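You operate a simulated robot arm through the tools that you are given. There is no shell and no other tool.

You run a simulated robot arm. Do the job below in one go: nothing can be reset, and whatever is moved stays where it is left.

TASK
Gauge cable block 3 and put it in the tray for its result.
Fine: free the jaw lock first; end with the jaw wide and locked again.

Only the result counts: the job must be done as asked and must still hold three seconds after the hand-in. Knocking over, shifting, dropping, spilling or breaking anything else fails it.

THE ROBOT
A 7-joint arm with a two-finger parallel gripper, fixed in place. Base frame: the origin is on the floor under the middle of its stand, x ahead of it, y to its left, z up. Readings come in mm, degrees, newtons and seconds.
With the tool pointing down near the work surface it reaches from about 240 to 680 mm from the base axis. Its first joint turns from -66.0 to 66.0 degrees. Payload 2.4 kg.
The TCP is the grasp point between the finger pads, 30 mm short of the fingertips. In the tool frame z runs along the fingers and y along their closing line. The gripper opens to 94 mm. The fingers are 28 mm wide and 10 mm thick; the gripper's body (50 by 96 mm) begins 55 mm behind the TCP.
Orientation is that of the tool frame in the base frame, as [roll, pitch, yaw] about the fixed x, y, z axes, in that order (R = Rz(yaw) Ry(pitch) Rx(roll)). With the fingers straight down and closing along the base's y, the tool's x points along the base's -x, its y along +y and its z along -z.

THE INTERFACE
- The arm moves only by the tool arm_command. Its argument "series" is a list of rows, each a list of 7 numbers: the shift along the tool's x, y, z in mm, then the turn, a rotation vector about the tool's x, y, z in rad, then the closure, from 0 (fully open) to 1 (shut). In form: [[dx, dy, dz, ax, ay, az, fingers], ...]. A call has 1 to 20 rows; each row is the pose to reach, as a shift and turn from the pose commanded when the call began, along the tool's axes at that moment. A row lasts 0.2 s, in which the tool goes at most 50 mm and 8.6 degrees; a call with a longer step from one row to the next is refused whole, and so is a gripper value outside its range. A pose out of reach is approached as far as the arm can. The call stops where the force on the tool passes 50 N (or 10 N more than at its start, if that is more) or the arm is blocked; 0.2 s more then pass. Each finger travels about 153 mm/s and halts on what it meets, pressing with about 41 N; the grip force reading is that of the motor and also rises with nothing between the fingers. The clock runs only during rows and for 0.2 s after the last one: add rows that repeat a pose to give the fingers time. It gives the time, the measured TCP pose, the force on the tool (base axes), the opening and the grip force at its end, in the units of the frame above (readings bear some noise), with the torque about the TCP (base axes, N m) and any sound that the robot's microphone picked up.
- Cameras (640 x 400 px; columns grow to the right, rows downward): "scene" is fixed at [31, 466.4, 1448.3]; the picture's right is [-0.82, -0.58, 0.00], its down [-0.31, 0.44, -0.85] and it looks along [0.49, -0.69, -0.53] (base axes); focal length 337 px, centre (320, 200). "wrist" rides on the gripper at [76, 14, -103] in the tool frame; the picture's right is [-0.18, 0.98, 0.00], its down [-0.75, -0.14, -0.64] and it looks along [-0.63, -0.12, 0.77] (tool axes); focal length 243 px, centre (320, 200). There is no depth. A picture from a camera that has moved, and an enlarged one, comes with that camera's place and axes in the base frame and with its lens.
- capture(camera): a new picture of that camera. It takes no simulated time.
- zoom(camera, box): a new picture of the part [left, top, right, bottom] of that camera's present view, enlarged. It takes no simulated time.
- close_job(): hands the job in; it is judged then, once.

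Nothing tells you positions but the pictures and the camera data. Unless the task says otherwise, let go and move clear before handing in.

The tools are called as a command line: name --pt "numbers of a row" for each row, then --argument value for the rest, lists and objects as JSON in quotes. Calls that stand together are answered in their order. arm_command: Moves the arm, as the interface text tells. Its arguments: {"type":"object","properties":{"series":{"type":"array","items":{"type":"array","items":{"type":"number"}}}},"required":["series"]} The other tools are called the same way: capture (camera) takes a picture; zoom (camera, box) takes an enlarged picture of a part of a camera's view; close_job () hands the job in.

At the start:

```text
t: 0.0
tcp_pos: [366.3, 64.5, 1116.3]
tcp_rot: [180.0, 0.0, -179.9]
ft_force: [0.2, -0.2, 0.2]
torque: [0.0, -0.02, 0.0]
gripper_width: 93.9
gripper_force: 0.0
```

scene: 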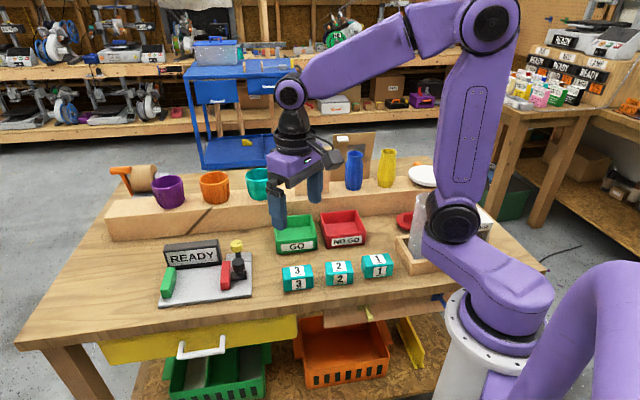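
wrist: 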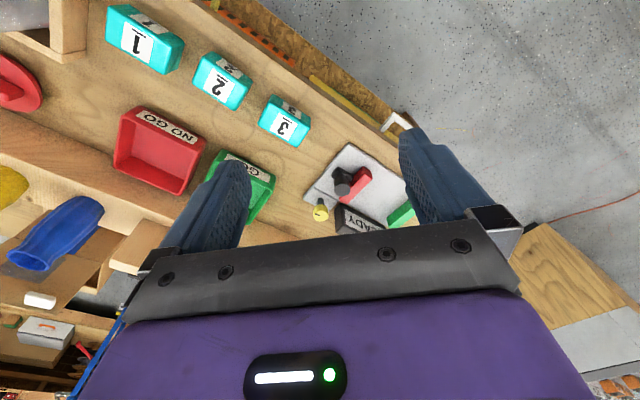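

I see a bench with a gauge fixture (grey plate, green and red jaws, a yellow-topped knob, a READY display), three teal blocks numbered 1–3, and GO / NO GO trays. I'll zoom in to look at the gauge, blocks and trays.

zoom --camera "scene" --box '[140, 220, 280, 310]'

zoom --camera "scene" --box '[260, 200, 420, 300]'

zoom --camera "wrist" --box '[240, 80, 440, 240]'

```text
4.44 times, centred on (210, 265) of scene
camera zoom: at [31.0, 466.4, 1448.3], right [-0.82, -0.58, 0.0], down [-0.31, 0.44, -0.85], along [0.49, -0.69, -0.53], focal length 1499 px, centre (809, -89)
```

zoom: 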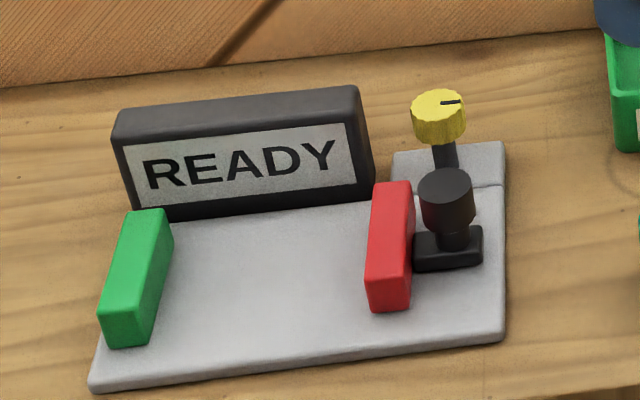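

```text
4.00 times, centred on (340, 250) of scene
camera zoom: at [31.0, 466.4, 1448.3], right [-0.82, -0.58, 0.0], down [-0.31, 0.44, -0.85], along [0.49, -0.69, -0.53], focal length 1349 px, centre (240, 0)
```

zoom: 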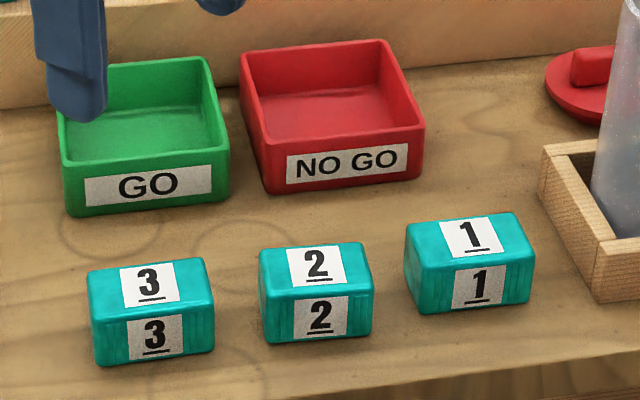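

```text
2.50 times, centred on (340, 160) of wrist
camera zoom: at [289.2, 77.8, 1218.6], right [0.18, 0.98, 0.0], down [0.75, -0.14, 0.64], along [0.63, -0.12, -0.77], focal length 606 px, centre (270, 300)
```

zoom: 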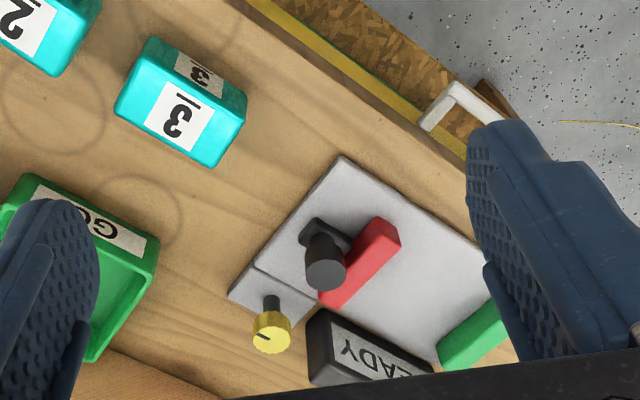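

The table top looks to be at about z 820. Block 3 (about 69 x 42 x 40 mm, turned 45°) is near (430, 0). The gauge is near (590, 110), with its black jaw knob near (553, 71) and its yellow lock knob near (605, 22). I'll move above the gauge for a close look.

arm_command --pt "-35 8 10 0 0 0 0" --pt "-70 16 22 0 0 0 0" --pt "-105 24 34 0 0 0 0" --pt "-140 33 46 0 0 0 0" --pt "-175 41 58 0 0 0 0" --pt "-206 48.5 69 0 0 0 0" --pt "-206 48.5 69 0 0 0 0"

capture --camera "wrist"

capture --camera "scene"

```text
t: 1.6
tcp_pos: [571.7, 115.0, 1046.8]
tcp_rot: [180.0, 0.0, -180.0]
ft_force: [-0.3, 0.1, -0.8]
torque: [-0.04, 0.02, 0.01]
gripper_width: 93.9
gripper_force: 0.1
```

```text
taken
camera wrist: at [495.7, 127.8, 1149.4], right [0.18, 0.98, 0.0], down [0.75, -0.14, 0.64], along [0.63, -0.12, -0.77], focal length 243 px, centre (320, 200)
```

wrist: 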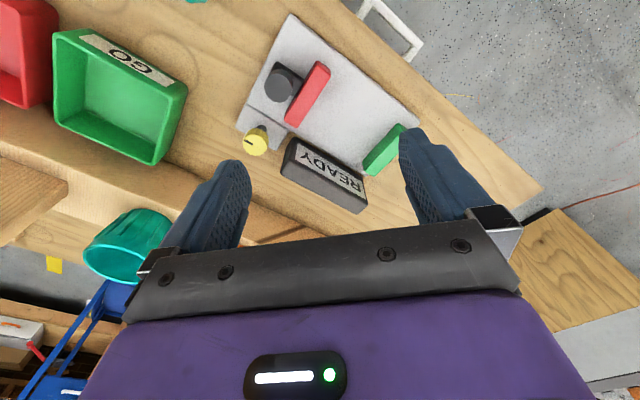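

```text
taken
```

scene: 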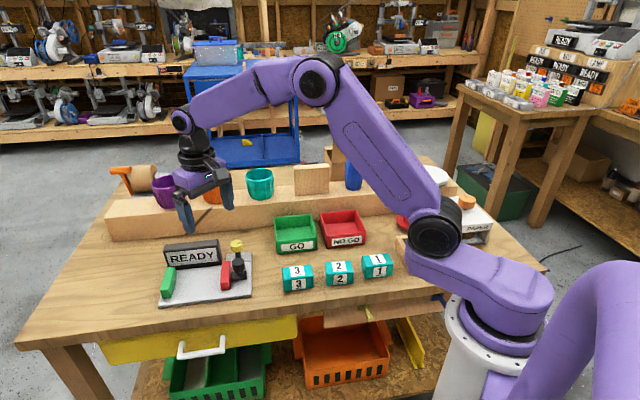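

The gauge is clear in the wrist view now, so I'll enlarge the knobs and jaws.

zoom --camera "wrist" --box '[220, 10, 430, 215]'

zoom --camera "wrist" --box '[230, 50, 340, 160]'

zoom --camera "scene" --box '[205, 225, 265, 305]'

```text
1.95 times, centred on (325, 112) of wrist
camera zoom: at [495.7, 127.8, 1149.4], right [0.18, 0.98, 0.0], down [0.75, -0.14, 0.64], along [0.63, -0.12, -0.77], focal length 473 px, centre (310, 371)
```

zoom: 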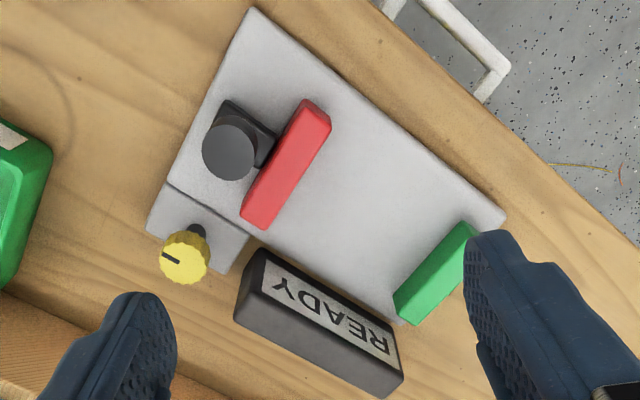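

```text
3.64 times, centred on (285, 105) of wrist
camera zoom: at [495.7, 127.8, 1149.4], right [0.18, 0.98, 0.0], down [0.75, -0.14, 0.64], along [0.63, -0.12, -0.77], focal length 882 px, centre (447, 546)
```

zoom: 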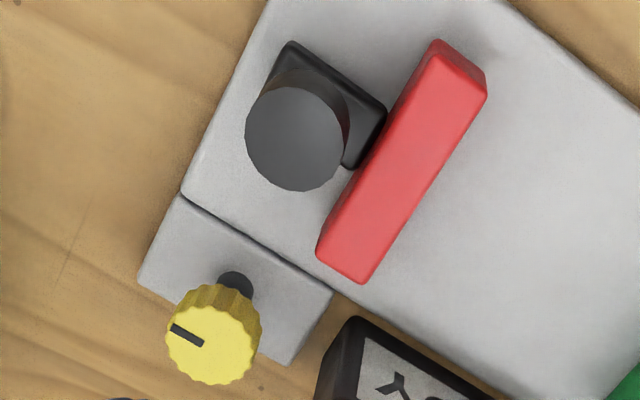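

```text
5.00 times, centred on (235, 265) of scene
camera zoom: at [31.0, 466.4, 1448.3], right [-0.82, -0.58, 0.0], down [-0.31, 0.44, -0.85], along [0.49, -0.69, -0.53], focal length 1687 px, centre (745, -125)
```

zoom: 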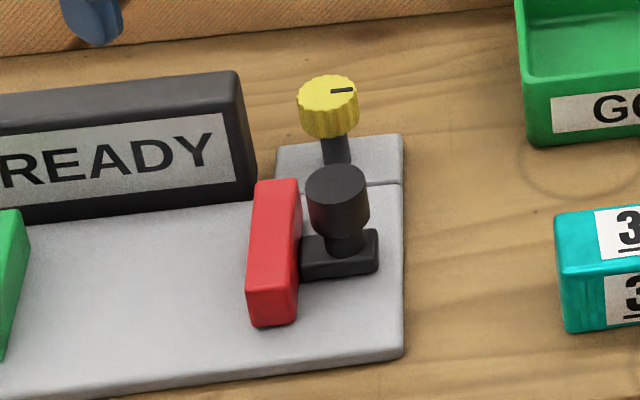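

The yellow knob's top is near (616, 25, 876) and the black knob's near (559, 70, 874). The gauge axes lie at 45° to the base. I'll turn the tool +45° and hover over the yellow knob, to refine its place and check that the wrist can turn that far.

arm_command --pt "-7.4 -15 14 0 0 -0.131 0" --pt "-14.8 -30 28 0 0 -0.262 0" --pt "-22.2 -45 42 0 0 -0.393 0" --pt "-29.6 -60 56 0 0 -0.524 0" --pt "-37 -75 72 0 0 -0.655 0" --pt "-44.3 -90 86.8 0 0 -0.7854 0" --pt "-44.3 -90 86.8 0 0 -0.7854 0"

capture --camera "wrist"

zoom --camera "wrist" --box '[240, 50, 400, 150]'

capture --camera "scene"

```text
t: 3.2
tcp_pos: [617.3, 22.0, 960.4]
tcp_rot: [-179.9, 0.0, -135.0]
ft_force: [-0.3, 0.4, 0.1]
torque: [-0.02, -0.01, 0.01]
gripper_width: 94.1
gripper_force: 0.1
```

```text
taken
camera wrist: at [553.1, -22.7, 1062.9], right [-0.57, 0.82, 0.0], down [0.63, 0.43, 0.64], along [0.53, 0.36, -0.77], focal length 243 px, centre (320, 200)
```

wrist: 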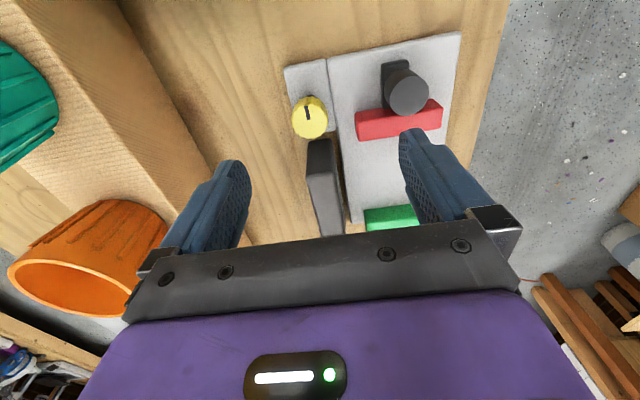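

```text
4.00 times, centred on (320, 100) of wrist
camera zoom: at [553.1, -22.7, 1062.9], right [-0.57, 0.82, 0.0], down [0.63, 0.43, 0.64], along [0.53, 0.36, -0.77], focal length 970 px, centre (320, 600)
```

zoom: 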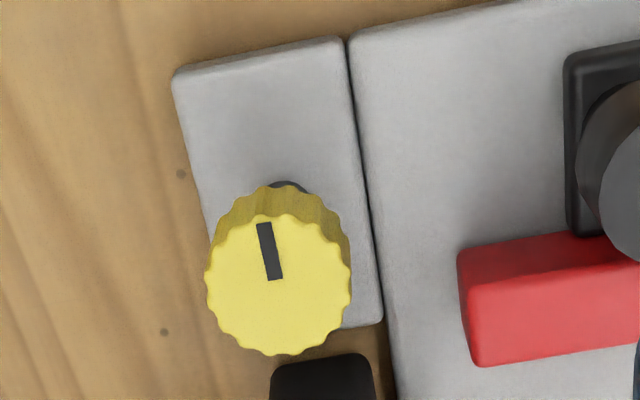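

```text
taken
```

scene: 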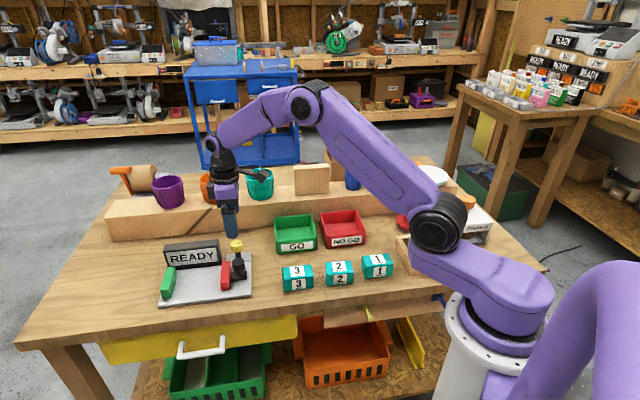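

My two wrist views put the yellow knob nearer (627, 17) with its top around z 856, a bit lower than the scene camera suggested. I'll go over it lower and check again at close range.

arm_command --pt "-1 -4 20 0 0 0 0" --pt "-2.3 -9.5 45 0 0 0 0" --pt "-2.3 -9.5 45 0 0 0 0"

capture --camera "wrist"

zoom --camera "wrist" --box '[240, 80, 400, 180]'

zoom --camera "scene" --box '[150, 200, 310, 300]'

```text
t: 4.0
tcp_pos: [624.5, 17.7, 915.2]
tcp_rot: [-179.9, 0.0, -134.9]
ft_force: [-0.2, 0.0, 0.1]
torque: [0.01, 0.04, 0.03]
gripper_width: 94.1
gripper_force: 0.0
```

```text
taken
camera wrist: at [559.8, -26.1, 1016.5], right [-0.57, 0.82, 0.0], down [0.63, 0.43, 0.64], along [0.53, 0.36, -0.77], focal length 243 px, centre (320, 200)
```

wrist: 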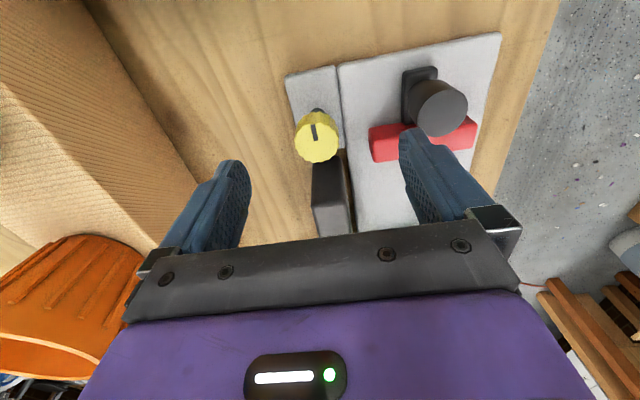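

```text
4.00 times, centred on (320, 130) of wrist
camera zoom: at [559.8, -26.1, 1016.5], right [-0.57, 0.82, 0.0], down [0.63, 0.43, 0.64], along [0.53, 0.36, -0.77], focal length 970 px, centre (320, 480)
```

zoom: 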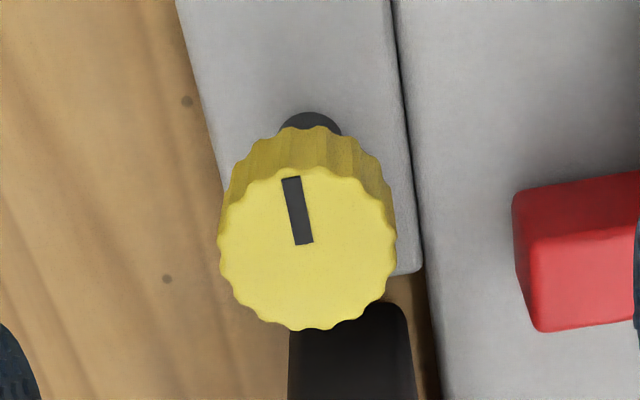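

```text
4.00 times, centred on (230, 250) of scene
camera zoom: at [31.0, 466.4, 1448.3], right [-0.82, -0.58, 0.0], down [-0.31, 0.44, -0.85], along [0.49, -0.69, -0.53], focal length 1349 px, centre (680, 0)
```

zoom: 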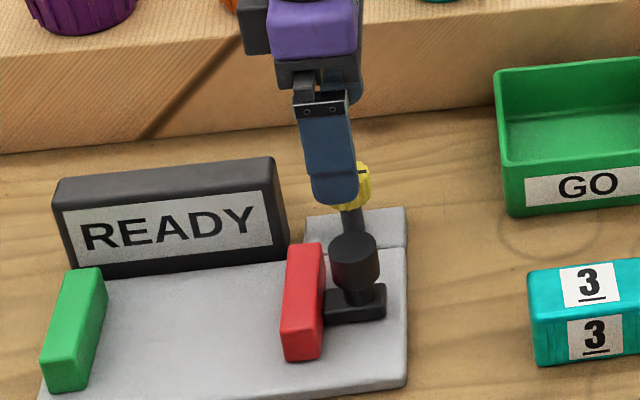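

The three wrist views agree: the yellow knob's axis is at about (626, 17), its top at z 857, about 32 mm across, and the plate top is at about 810. I'll half-close the fingers, go down around the knob and grip it across the plate's depth.

arm_command --pt "-1.3 -2.6 10 0 0 0 0.2" --pt "-1.3 -2.6 20 0 0 0 0.4" --pt "-1.3 -2.6 30 0 0 0 0.4" --pt "-1.3 -2.6 40 0 0 0 0.4" --pt "-1.3 -2.6 50 0 0 0 0.4" --pt "-1.3 -2.6 61.5 0 0 0 0.4" --pt "-1.3 -2.6 61.5 0 0 0 0.4"

capture --camera "wrist"

zoom --camera "scene" --box '[190, 210, 290, 290]'

```text
t: 5.6
tcp_pos: [628.0, 17.7, 855.0]
tcp_rot: [-179.9, 0.0, -134.9]
ft_force: [0.2, 0.1, 0.5]
torque: [0.01, 0.0, 0.0]
gripper_width: 56.4
gripper_force: 0.1
```

```text
taken
camera wrist: at [564.2, -26.8, 956.2], right [-0.57, 0.82, 0.0], down [0.63, 0.43, 0.64], along [0.53, 0.36, -0.77], focal length 243 px, centre (320, 200)
```

wrist: 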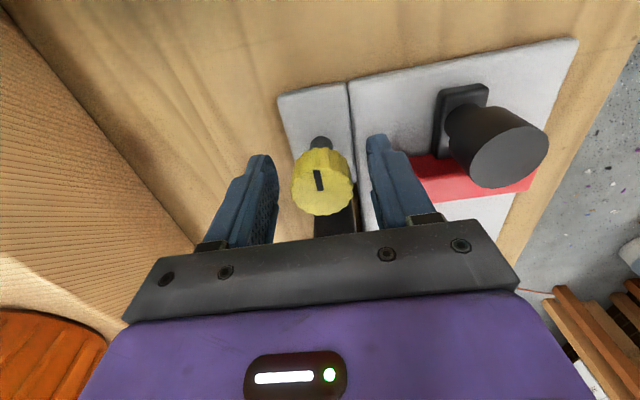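

```text
5.00 times, centred on (240, 250) of scene
camera zoom: at [31.0, 466.4, 1448.3], right [-0.82, -0.58, 0.0], down [-0.31, 0.44, -0.85], along [0.49, -0.69, -0.53], focal length 1687 px, centre (720, -50)
```

zoom: 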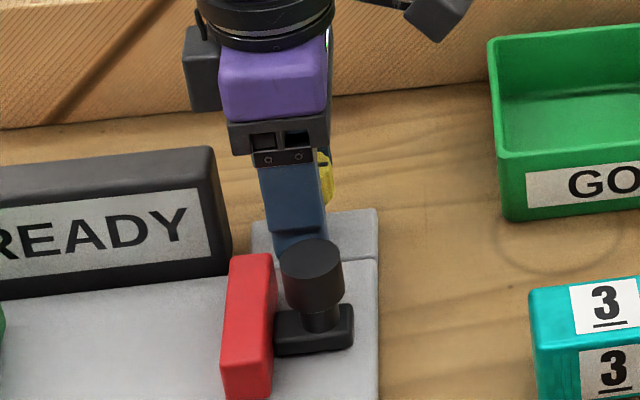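

The knob sits centred between the fingers. I'll lower 3 mm more and close on it.

arm_command --pt "0 0 3 0 0 0 0.4" --pt "0 0 3 0 0 0 0.6" --pt "0 0 3 0 0 0 0.8" --pt "0 0 3 0 0 0 1" --pt "0 0 3 0 0 0 1" --pt "0 0 3 0 0 0 1"

capture --camera "wrist"

```text
t: 7.0
tcp_pos: [628.4, 19.1, 851.8]
tcp_rot: [179.9, -0.1, -134.9]
ft_force: [-8.6, 4.9, 3.7]
torque: [-0.69, 0.39, -0.02]
gripper_width: 31.8
gripper_force: 45.0
```

```text
taken
camera wrist: at [563.5, -26.1, 953.7], right [-0.57, 0.82, 0.0], down [0.63, 0.43, 0.64], along [0.53, 0.36, -0.77], focal length 243 px, centre (320, 200)
```

wrist: 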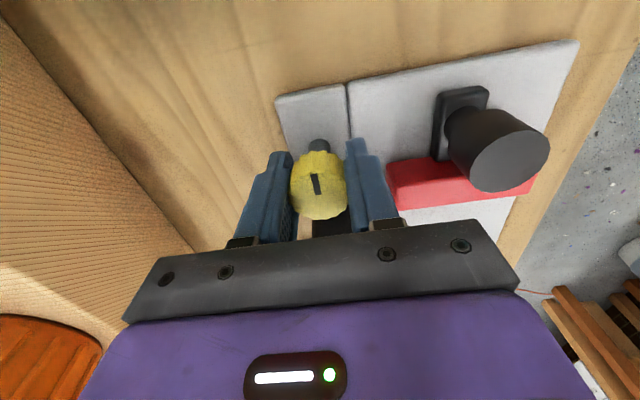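

I have the knob gripped at 31.8 mm with a light side load. I'll ease 1 mm sideways and try a small counter-clockwise turn (seen from above) to feel which way it is free.

arm_command --pt "0 1 0 0 0 0 1" --pt "0 1 0 0 0 -0.07 1" --pt "0 1 0 0 0 -0.14 1" --pt "0 1 0 0 0 -0.14 1"

zoom --camera "wrist" --box '[260, 120, 380, 220]'

```text
t: 8.0
tcp_pos: [627.8, 18.4, 851.4]
tcp_rot: [-179.9, 0.1, -126.8]
ft_force: [9.3, 7.6, -4.9]
torque: [-0.24, 0.48, -0.02]
gripper_width: 32.0
gripper_force: 44.5
```

```text
4.00 times, centred on (320, 170) of wrist
camera zoom: at [569.6, -34.6, 953.3], right [-0.68, 0.74, 0.0], down [0.56, 0.52, 0.64], along [0.48, 0.43, -0.76], focal length 970 px, centre (320, 320)
```

zoom: 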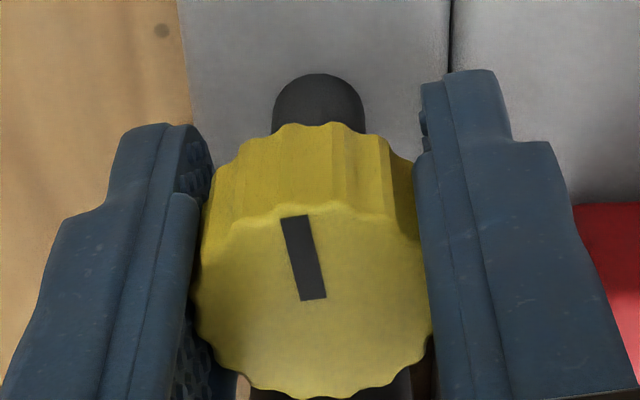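

The mark turned with the gripper and there was no twist resistance, so counter-clockwise is free. I'll ease 1 mm against the side load and carry on turning in stages.

arm_command --pt "-1 0 0 0 0 -0.12 1" --pt "-1 0 0 0 0 -0.24 1" --pt "-1 0 0 0 0 -0.36 1" --pt "-1 0 0 0 0 -0.36 1"

zoom --camera "wrist" --box '[260, 120, 380, 220]'

```text
t: 9.0
tcp_pos: [625.7, 18.1, 852.1]
tcp_rot: [-180.0, 0.0, -106.3]
ft_force: [-3.8, 7.8, 6.8]
torque: [0.88, -0.21, 0.01]
gripper_width: 31.7
gripper_force: 44.6
```

```text
4.00 times, centred on (320, 170) of wrist
camera zoom: at [591.7, -51.1, 953.6], right [-0.89, 0.45, 0.0], down [0.35, 0.68, 0.64], along [0.29, 0.57, -0.77], focal length 970 px, centre (320, 320)
```

zoom: 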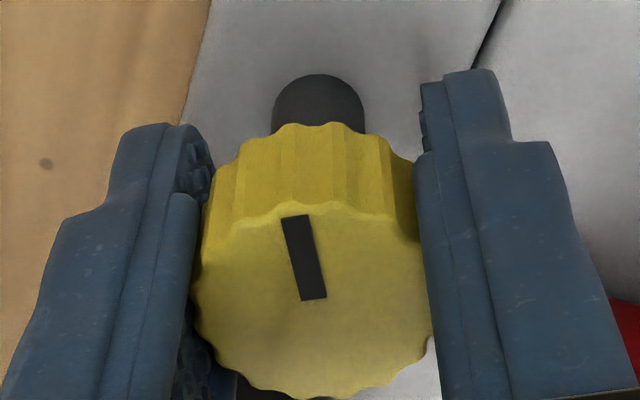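

It still turns freely, now about 29° in. I'll keep going.

arm_command --pt "-0.5 0.5 0 0 0 -0.12 1" --pt "-0.5 0.5 0 0 0 -0.24 1" --pt "-0.5 0.5 0 0 0 -0.36 1" --pt "-0.5 0.5 0 0 0 -0.36 1"

zoom --camera "wrist" --box '[260, 120, 380, 220]'

```text
t: 10.0
tcp_pos: [626.5, 19.3, 853.0]
tcp_rot: [180.0, 0.1, -85.5]
ft_force: [-9.0, 5.4, 8.9]
torque: [0.33, -0.29, -0.01]
gripper_width: 32.0
gripper_force: 45.1
```

```text
4.00 times, centred on (320, 170) of wrist
camera zoom: at [617.7, -58.8, 953.6], right [-0.99, 0.11, 0.0], down [0.08, 0.76, 0.64], along [0.07, 0.64, -0.77], focal length 970 px, centre (320, 320)
```

zoom: 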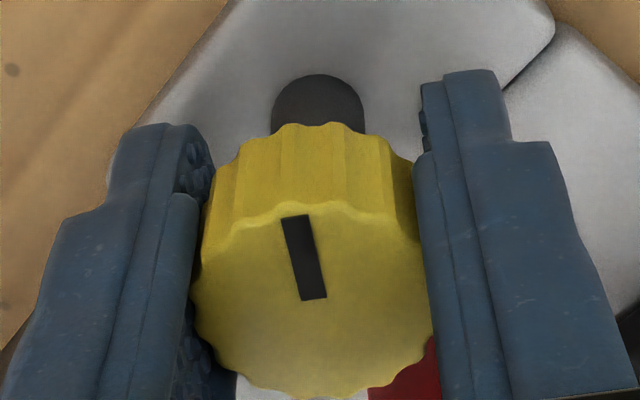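

The knob is about 49° round, still with no twist resistance. I'll continue.

arm_command --pt "-0.5 0.8 0 0 0 -0.12 1" --pt "-0.5 0.8 0 0 0 -0.24 1" --pt "-0.5 0.8 0 0 0 -0.36 1" --pt "-0.5 0.8 0 0 0 -0.36 1"

zoom --camera "wrist" --box '[260, 120, 380, 220]'

```text
t: 11.0
tcp_pos: [625.1, 19.5, 851.3]
tcp_rot: [179.9, 0.1, -64.9]
ft_force: [-11.2, -0.8, 11.7]
torque: [-0.18, -0.51, -0.03]
gripper_width: 31.9
gripper_force: 45.3
```

```text
4.00 times, centred on (320, 170) of wrist
camera zoom: at [644.8, -56.9, 953.6], right [-0.97, -0.25, 0.0], down [-0.19, 0.74, 0.64], along [-0.16, 0.62, -0.77], focal length 970 px, centre (320, 320)
```

zoom: 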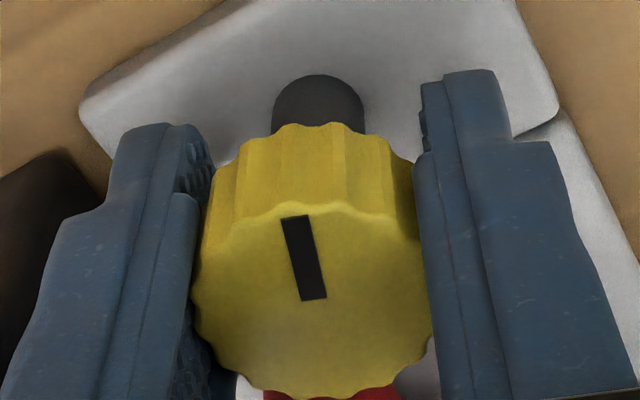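

The knob is now about 70° round. I'll continue to 90° and ease up slightly to relieve the vertical load.

arm_command --pt "0 1 -0.7 0 0 -0.12 1" --pt "0 1 -0.7 0 0 -0.24 1" --pt "0 1 -0.7 0 0 -0.345 1" --pt "0 1 -0.7 0 0 -0.345 1"

capture --camera "wrist"

zoom --camera "scene" --box '[150, 200, 310, 300]'

```text
t: 12.0
tcp_pos: [625.8, 17.8, 852.4]
tcp_rot: [180.0, 0.0, -45.2]
ft_force: [2.7, -3.1, -6.1]
torque: [0.12, -0.15, 0.0]
gripper_width: 32.0
gripper_force: 44.4
```

```text
taken
camera wrist: at [668.5, -46.3, 953.5], right [-0.83, -0.56, 0.0], down [-0.43, 0.63, 0.64], along [-0.36, 0.53, -0.77], focal length 243 px, centre (320, 200)
```

wrist: 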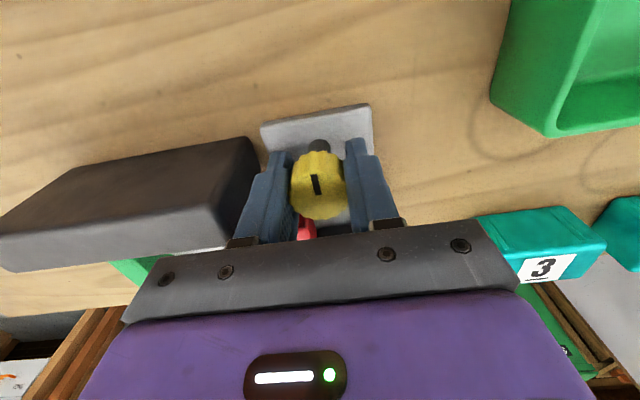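

```text
4.00 times, centred on (230, 250) of scene
camera zoom: at [31.2, 466.3, 1448.3], right [-0.82, -0.58, 0.0], down [-0.31, 0.44, -0.85], along [0.49, -0.69, -0.53], focal length 1349 px, centre (680, 0)
```

zoom: 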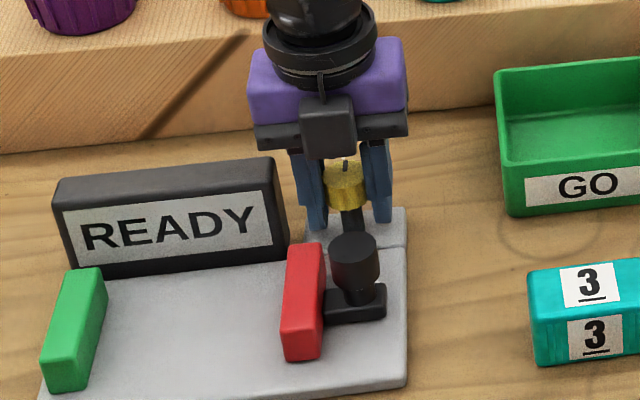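

The knob has turned a full 90°, so its mark now points away from the slide axis, and I felt no stop. I'll open slightly, because the display is close on one side, and lift clear.

arm_command --pt "0 0 0 0 0 0 0.56" --pt "0 0 0 0 0 0 0.56" --pt "0 0 -15 0 0 0 0.56" --pt "0 0 -35 0 0 0 0.56" --pt "0 0 -60 0 0 0 0.56" --pt "0 0 -60 0 0 0 0.56"

capture --camera "wrist"

zoom --camera "scene" --box '[150, 200, 310, 300]'

```text
t: 13.4
tcp_pos: [623.8, 19.8, 914.3]
tcp_rot: [180.0, 0.1, -45.2]
ft_force: [0.4, -0.2, -0.1]
torque: [0.02, 0.0, 0.02]
gripper_width: 41.3
gripper_force: 0.1
```

```text
taken
camera wrist: at [667.0, -46.1, 1015.6], right [-0.83, -0.56, 0.0], down [-0.43, 0.63, 0.64], along [-0.36, 0.53, -0.77], focal length 243 px, centre (320, 200)
```

wrist: 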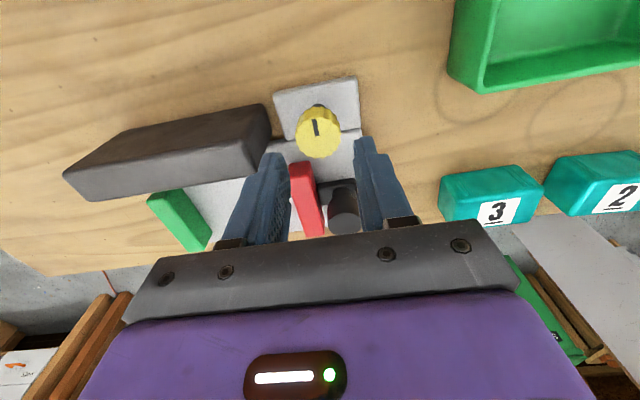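

```text
4.00 times, centred on (230, 250) of scene
camera zoom: at [31.0, 466.4, 1448.3], right [-0.82, -0.58, 0.0], down [-0.31, 0.44, -0.85], along [0.49, -0.69, -0.53], focal length 1349 px, centre (680, 0)
```

zoom: 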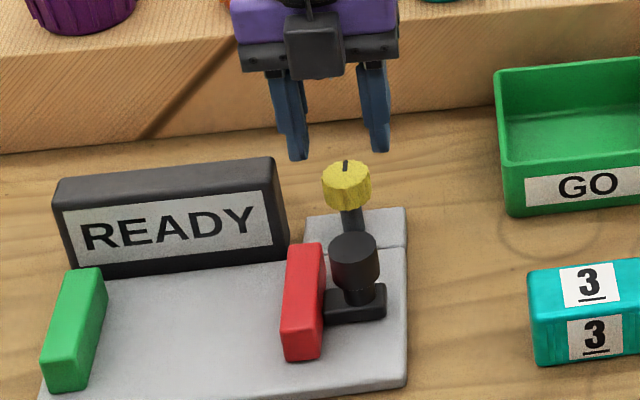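

The knob's mark now points away from the slide direction. Next I'll turn the tool back to the +45° setting and go over the black jaw knob to localise it and the jaws.

arm_command --pt "-7.1 0.7 -6 0 0 0.143 0.5" --pt "-14.3 1.4 -12 0 0 0.286 0.4" --pt "-21.4 2.2 -17.4 0 0 0.428 0.4" --pt "-28.6 2.9 -17.4 0 0 0.571 0.4" --pt "-35.7 3.6 -17.4 0 0 0.714 0.4" --pt "-42.9 4.3 -17.4 0 0 0.857 0.4" --pt "-50 5 -17.4 0 0 1.0 0.4" --pt "-57.2 5.7 -17.4 0 0 1.142 0.4" --pt "-64.3 6.5 -17.4 0 0 1.285 0.4" --pt "-71.5 7.2 -17.4 0 0 1.428 0.4" --pt "-78.6 7.9 -17.4 0 0 1.571 0.4" --pt "-78.6 7.9 -17.4 0 0 1.571 0.4"

capture --camera "wrist"

zoom --camera "wrist" --box '[220, 40, 420, 190]'

```text
t: 16.0
tcp_pos: [563.5, 69.2, 929.8]
tcp_rot: [-180.0, 0.0, -135.4]
ft_force: [-0.5, -0.2, 0.2]
torque: [0.03, 0.01, -0.01]
gripper_width: 56.7
gripper_force: 0.1
```

```text
taken
camera wrist: at [499.2, 25.4, 1030.7], right [-0.56, 0.83, 0.0], down [0.64, 0.43, 0.64], along [0.53, 0.36, -0.77], focal length 243 px, centre (320, 200)
```

wrist: 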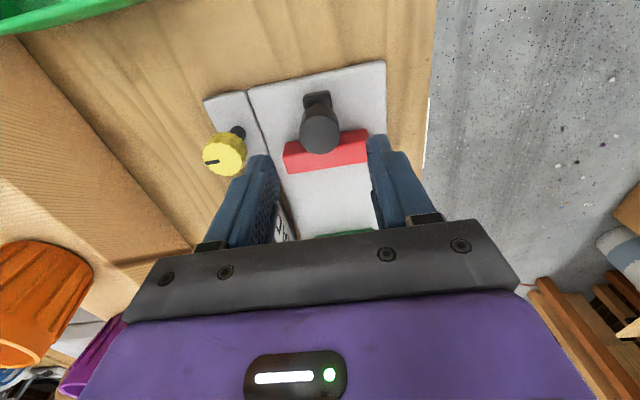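

```text
2.67 times, centred on (320, 115) of wrist
camera zoom: at [499.2, 25.4, 1030.7], right [-0.56, 0.83, 0.0], down [0.64, 0.43, 0.64], along [0.53, 0.36, -0.77], focal length 647 px, centre (320, 427)
```

zoom: 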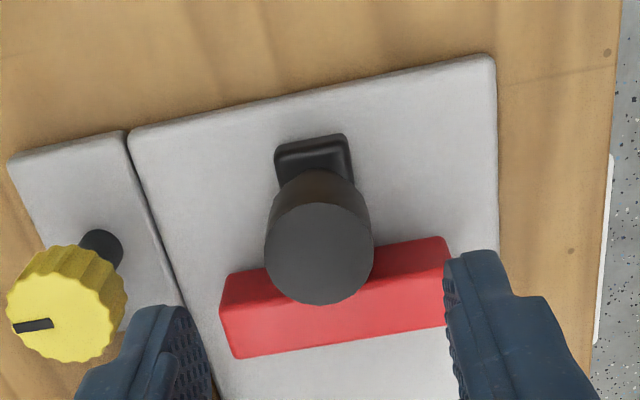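

The black knob's axis is at about (563, 69) with its top at z 862, right below the TCP. The red jaw top is at about 840. I'll go down over the knob with the fingers on its front and back and grip it.

arm_command --pt "-0.8 -0.2 15 0 0 -0.006 0.4" --pt "-0.8 -0.2 30 0 0 -0.006 0.4" --pt "-0.8 -0.2 45 0 0 -0.006 0.4" --pt "-0.8 -0.2 60 0 0 -0.006 0.4" --pt "-0.8 -0.2 73 0 0 -0.006 0.4" --pt "-0.8 -0.2 73 0 0 -0.006 0.4"

capture --camera "wrist"

zoom --camera "scene" --box '[170, 210, 290, 300]'

```text
t: 17.4
tcp_pos: [565.3, 69.4, 856.6]
tcp_rot: [180.0, 0.0, -135.0]
ft_force: [-1.5, -0.2, -0.5]
torque: [0.03, 0.0, 0.01]
gripper_width: 56.5
gripper_force: 0.2
```

```text
taken
camera wrist: at [501.0, 24.8, 958.0], right [-0.57, 0.82, 0.0], down [0.63, 0.43, 0.64], along [0.53, 0.36, -0.77], focal length 243 px, centre (320, 200)
```

wrist: 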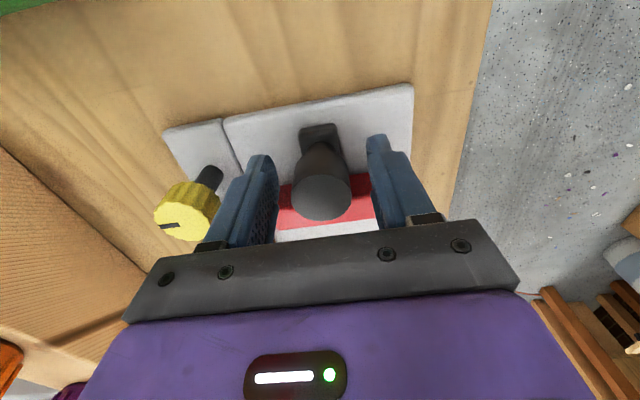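

```text
4.44 times, centred on (230, 255) of scene
camera zoom: at [31.0, 466.4, 1448.3], right [-0.82, -0.58, 0.0], down [-0.31, 0.44, -0.85], along [0.49, -0.69, -0.53], focal length 1499 px, centre (720, -44)
```

zoom: 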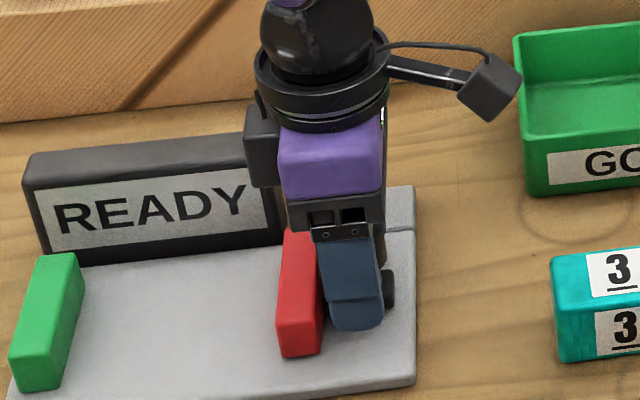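

The knob is centred between the fingers, so I'll close on it.

arm_command --pt "0 0 0 0 0 0 0.6" --pt "0 0 0 0 0 0 0.8" --pt "0 0 0 0 0 0 1" --pt "0 0 0 0 0 0 1" --pt "0 0 0 0 0 0 1"

```text
t: 18.6
tcp_pos: [564.1, 69.9, 855.6]
tcp_rot: [-180.0, -0.2, -134.9]
ft_force: [-4.3, 6.0, 0.1]
torque: [-0.33, 0.11, -0.17]
gripper_width: 28.2
gripper_force: 45.0
```

Gripped at 28.2 mm. I'll test whether the jaw is free by nudging it 5 mm toward the green jaw.

arm_command --pt "-1 0.7 0 0 0 0 1" --pt "-3 0.7 0 0 0 0 1" --pt "-5 0.7 0 0 0 0 1" --pt "-5 0.7 0 0 0 0 1"

zoom --camera "scene" --box '[170, 210, 290, 300]'

```text
t: 19.6
tcp_pos: [567.8, 74.1, 856.4]
tcp_rot: [180.0, -0.1, -134.9]
ft_force: [-2.1, 0.9, -6.9]
torque: [-0.23, 0.16, 0.35]
gripper_width: 28.4
gripper_force: 44.6
```

```text
4.44 times, centred on (230, 255) of scene
camera zoom: at [31.1, 466.4, 1448.3], right [-0.82, -0.58, 0.0], down [-0.31, 0.44, -0.85], along [0.49, -0.69, -0.53], focal length 1499 px, centre (720, -44)
```

zoom: 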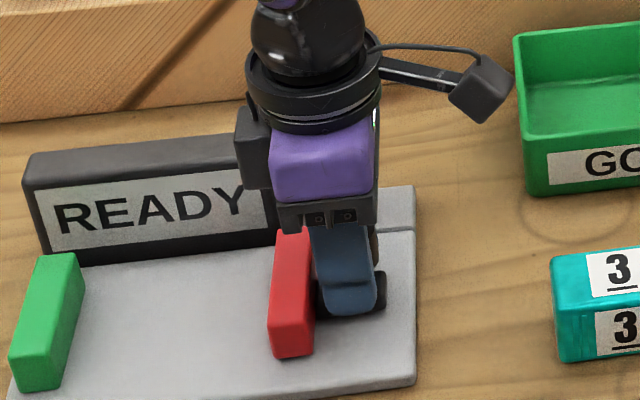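

The red jaw moved easily, so it is unlocked. I'll slide it back to the wide position, then let go and lift.

arm_command --pt "2 0 0 0 0 0 1" --pt "4 0 0 0 0 0 1" --pt "6 0 0 0 0 0 1" --pt "6 0 0 0 0 0 1"

```text
t: 20.6
tcp_pos: [563.8, 69.4, 855.9]
tcp_rot: [-179.9, 0.1, -134.9]
ft_force: [10.0, 6.0, -21.0]
torque: [0.0, 0.45, -0.16]
gripper_width: 28.4
gripper_force: 44.5
```

The jaw is back against its wide stop. I'll release and lift.

arm_command --pt "5 0 0 0 0 0 0.8" --pt "5 0 0 0 0 0 0.5" --pt "5 0 0 0 0 0 0.4" --pt "5 0 0 0 0 0 0.4" --pt "5 0 -20 0 0 0 0.4" --pt "5 0 -50 0 0 0 0.4" --pt "5 0 -90 0 0 0 0.3" --pt "5 0 -130 0 0 0 0.1" --pt "5 0 -150 0 0 0 0" --pt "5 0 -150 0 0 0 0"

zoom --camera "scene" --box '[150, 210, 310, 310]'

capture --camera "wrist"

```text
t: 22.8
tcp_pos: [561.7, 67.3, 1005.8]
tcp_rot: [180.0, 0.1, -134.9]
ft_force: [0.5, -0.2, -0.1]
torque: [0.0, -0.01, -0.01]
gripper_width: 94.3
gripper_force: 0.1
```

```text
4.00 times, centred on (230, 260) of scene
camera zoom: at [31.0, 466.4, 1448.3], right [-0.82, -0.58, 0.0], down [-0.31, 0.44, -0.85], along [0.49, -0.69, -0.53], focal length 1349 px, centre (680, -40)
```

zoom: 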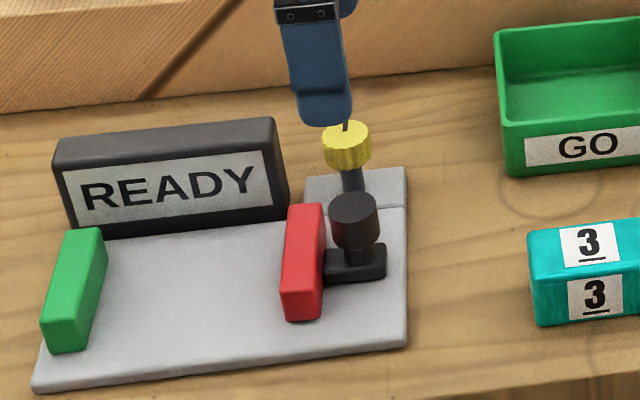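

```text
taken
camera wrist: at [497.8, 22.0, 1108.4], right [-0.57, 0.82, 0.0], down [0.63, 0.43, 0.64], along [0.53, 0.36, -0.77], focal length 243 px, centre (320, 200)
```

wrist: 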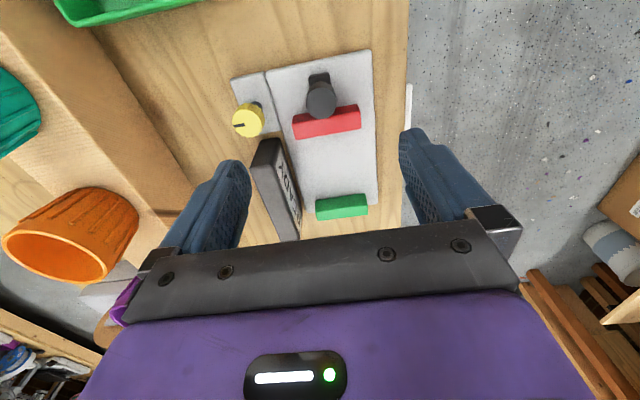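

I now have a good view of the whole gauge, so I'll enlarge it to measure the gap between the jaws.

zoom --camera "wrist" --box '[230, 50, 410, 230]'

zoom --camera "wrist" --box '[280, 140, 400, 220]'

```text
2.22 times, centred on (320, 140) of wrist
camera zoom: at [497.8, 22.0, 1108.4], right [-0.57, 0.82, 0.0], down [0.63, 0.43, 0.64], along [0.53, 0.36, -0.77], focal length 539 px, centre (320, 333)
```

zoom: 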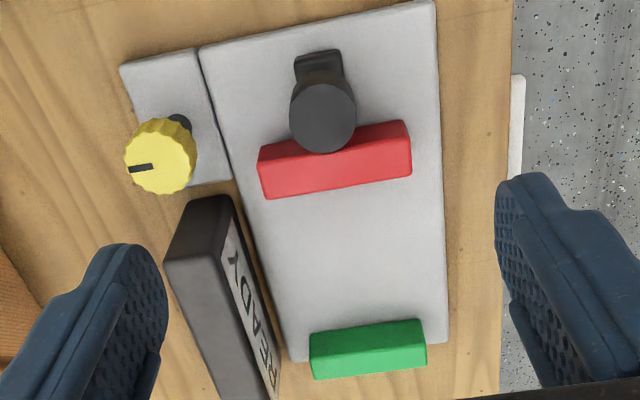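

```text
5.00 times, centred on (340, 180) of wrist
camera zoom: at [497.8, 22.0, 1108.4], right [-0.57, 0.82, 0.0], down [0.63, 0.43, 0.64], along [0.53, 0.36, -0.77], focal length 1213 px, centre (220, 300)
```

zoom: 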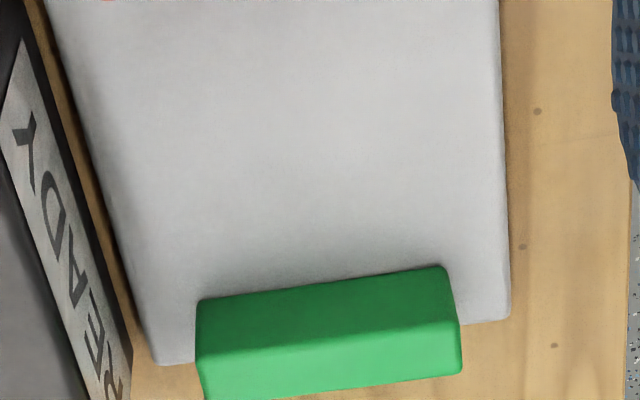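

The clear gap between the jaws runs from about s=491 to s=609 along the 45° axis, roughly 118 mm, with the jaws centred at f=-349. Next I'll hover over block 3 to localise it precisely.

arm_command --pt "30 7 5 0 0 0 0" --pt "60 15 15 0 0 0 0" --pt "90 22 28 0 0 0 0" --pt "120 30 42 0 0 0 0" --pt "140.9 35.1 55 0 0 0 0" --pt "140.9 35.1 55 0 0 0 0"

capture --camera "wrist"

zoom --camera "wrist" --box '[240, 60, 400, 160]'

```text
t: 24.2
tcp_pos: [435.8, -9.4, 950.8]
tcp_rot: [-180.0, 0.0, -135.0]
ft_force: [0.3, -0.7, 0.0]
torque: [-0.02, 0.0, -0.01]
gripper_width: 93.9
gripper_force: 0.0
```

```text
taken
camera wrist: at [371.5, -54.2, 1053.9], right [-0.57, 0.82, 0.0], down [0.63, 0.43, 0.64], along [0.53, 0.36, -0.77], focal length 243 px, centre (320, 200)
```

wrist: 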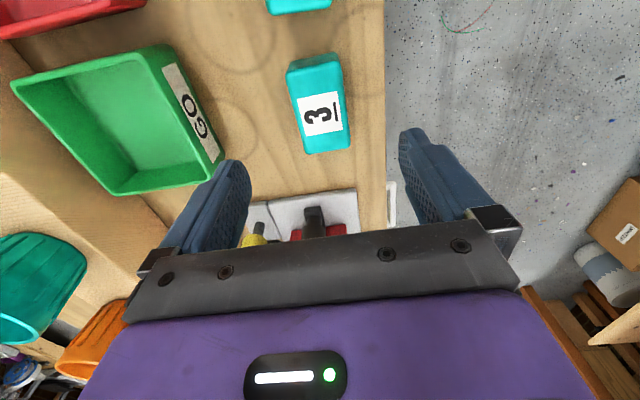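

```text
4.00 times, centred on (320, 110) of wrist
camera zoom: at [371.5, -54.2, 1053.9], right [-0.57, 0.82, 0.0], down [0.63, 0.43, 0.64], along [0.53, 0.36, -0.77], focal length 970 px, centre (320, 560)
```

zoom: 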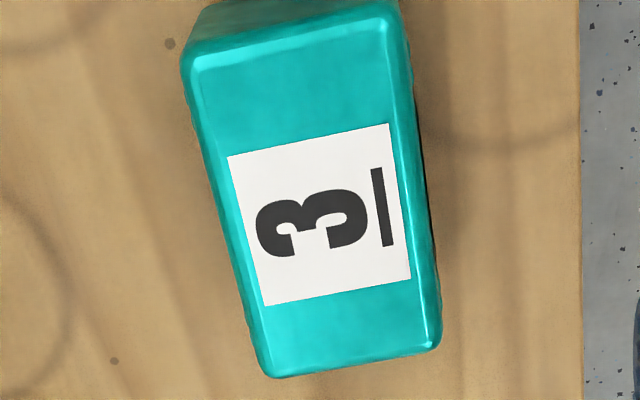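

Block 3 is centred at about (s 303, f -315) and measures about 72 x 41 mm, its long side along the slide axis. I'll go down over it and grip it across its short side, keeping the fingertips a few mm above the table.

arm_command --pt "-2.8 0.4 25 0 0 0 0.2" --pt "-2.8 0.4 50 0 0 0 0.3" --pt "-2.8 0.4 75 0 0 0 0.3" --pt "-2.8 0.4 95 0 0 0 0.3" --pt "-2.8 0.4 106 0 0 0 0.3" --pt "-2.8 0.4 114 0 0 0 0.3" --pt "-2.8 0.4 114 0 0 0 0.3"

capture --camera "wrist"

zoom --camera "scene" --box '[250, 210, 400, 310]'

```text
t: 25.8
tcp_pos: [437.5, -6.6, 837.1]
tcp_rot: [-180.0, 0.0, -134.8]
ft_force: [-0.1, -0.4, 0.9]
torque: [-0.01, -0.03, 0.05]
gripper_width: 65.7
gripper_force: 0.0
```

```text
taken
camera wrist: at [373.5, -51.2, 939.2], right [-0.57, 0.82, 0.0], down [0.63, 0.43, 0.64], along [0.53, 0.36, -0.77], focal length 243 px, centre (320, 200)
```

wrist: 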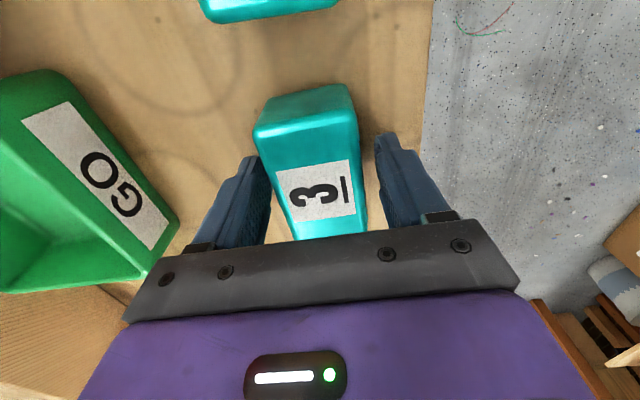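

```text
4.00 times, centred on (325, 260) of scene
camera zoom: at [31.0, 466.4, 1448.3], right [-0.82, -0.58, 0.0], down [-0.31, 0.44, -0.85], along [0.49, -0.69, -0.53], focal length 1349 px, centre (300, -40)
```

zoom: 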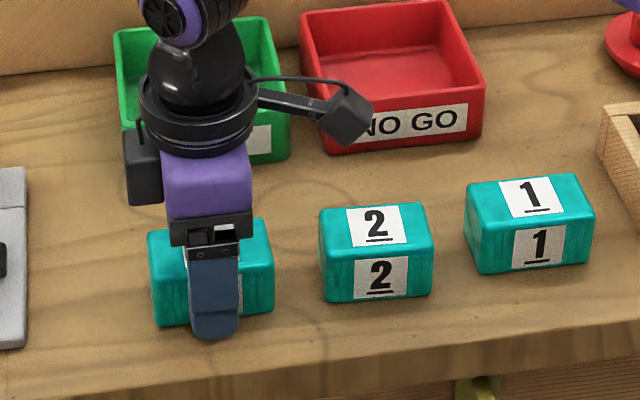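

The block is between the fingers, so I'll close.

arm_command --pt "0 0 0 0 0 0 0.45" --pt "0 0 0 0 0 0 0.6" --pt "0 0 0 0 0 0 1" --pt "0 0 0 0 0 0 1" --pt "0 0 0 0 0 0 1"

capture --camera "wrist"

```text
t: 27.0
tcp_pos: [437.7, -6.8, 837.7]
tcp_rot: [180.0, 0.0, -135.0]
ft_force: [0.9, -0.4, 0.5]
torque: [0.05, 0.0, -0.04]
gripper_width: 49.8
gripper_force: 41.1
```

```text
taken
camera wrist: at [373.4, -51.2, 939.4], right [-0.57, 0.82, 0.0], down [0.63, 0.43, 0.64], along [0.53, 0.36, -0.77], focal length 243 px, centre (320, 200)
```

wrist: 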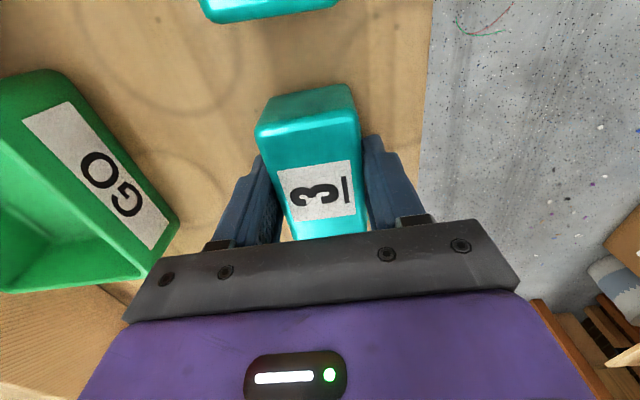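

I have block 3 gripped at 49.8 mm. I'll lift it well above the knobs and carry it over the gap.

arm_command --pt "0 0 -15 0 0 0 1" --pt "0 0 -40 0 0 0 1" --pt "0 0 -70 0 0 0 1" --pt "0 0 -100 0 0 0 1" --pt "-25 -3.5 -104 0 0 0 1" --pt "-58 -8 -104 0 0 0 1" --pt "-91 -12.5 -104 0 0 0 1" --pt "-124 -17 -104 0 0 0 1" --pt "-157 -21.5 -104 0 0 0 1" --pt "-190 -26 -104 0 0 0 1" --pt "-223 -30.5 -104 0 0 0 1" --pt "-245 -34 -104 0 0 0 1" --pt "-254.2 -34.8 -104 0 0 0 1" --pt "-254.2 -34.8 -104 0 0 0 1"

capture --camera "wrist"

capture --camera "scene"

```text
t: 30.0
tcp_pos: [641.4, 148.1, 940.9]
tcp_rot: [-180.0, 0.1, -134.9]
ft_force: [0.1, -0.1, -0.9]
torque: [0.01, 0.03, -0.02]
gripper_width: 49.5
gripper_force: 40.9
```

```text
taken
camera wrist: at [577.7, 104.6, 1043.4], right [-0.57, 0.82, 0.0], down [0.63, 0.43, 0.64], along [0.53, 0.36, -0.77], focal length 243 px, centre (320, 200)
```

wrist: 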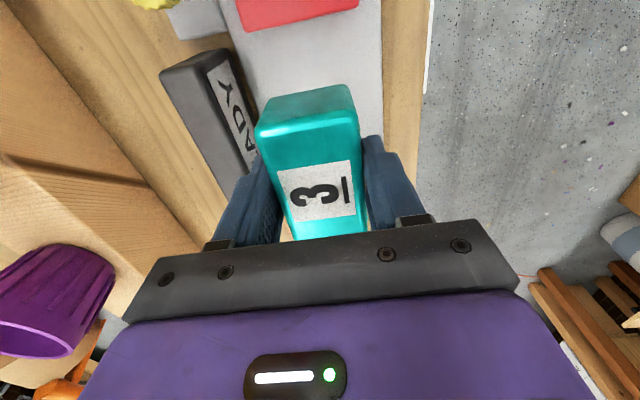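

```text
taken
```

scene: 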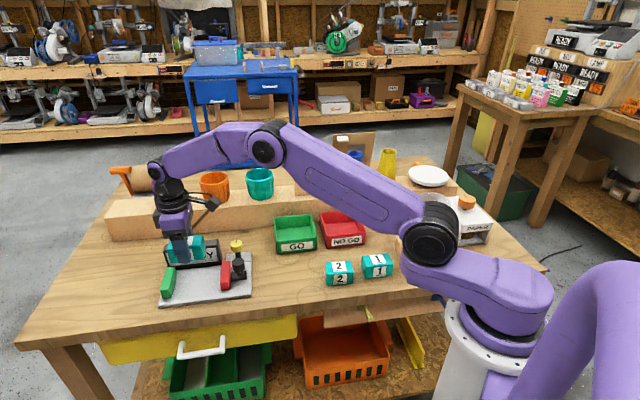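

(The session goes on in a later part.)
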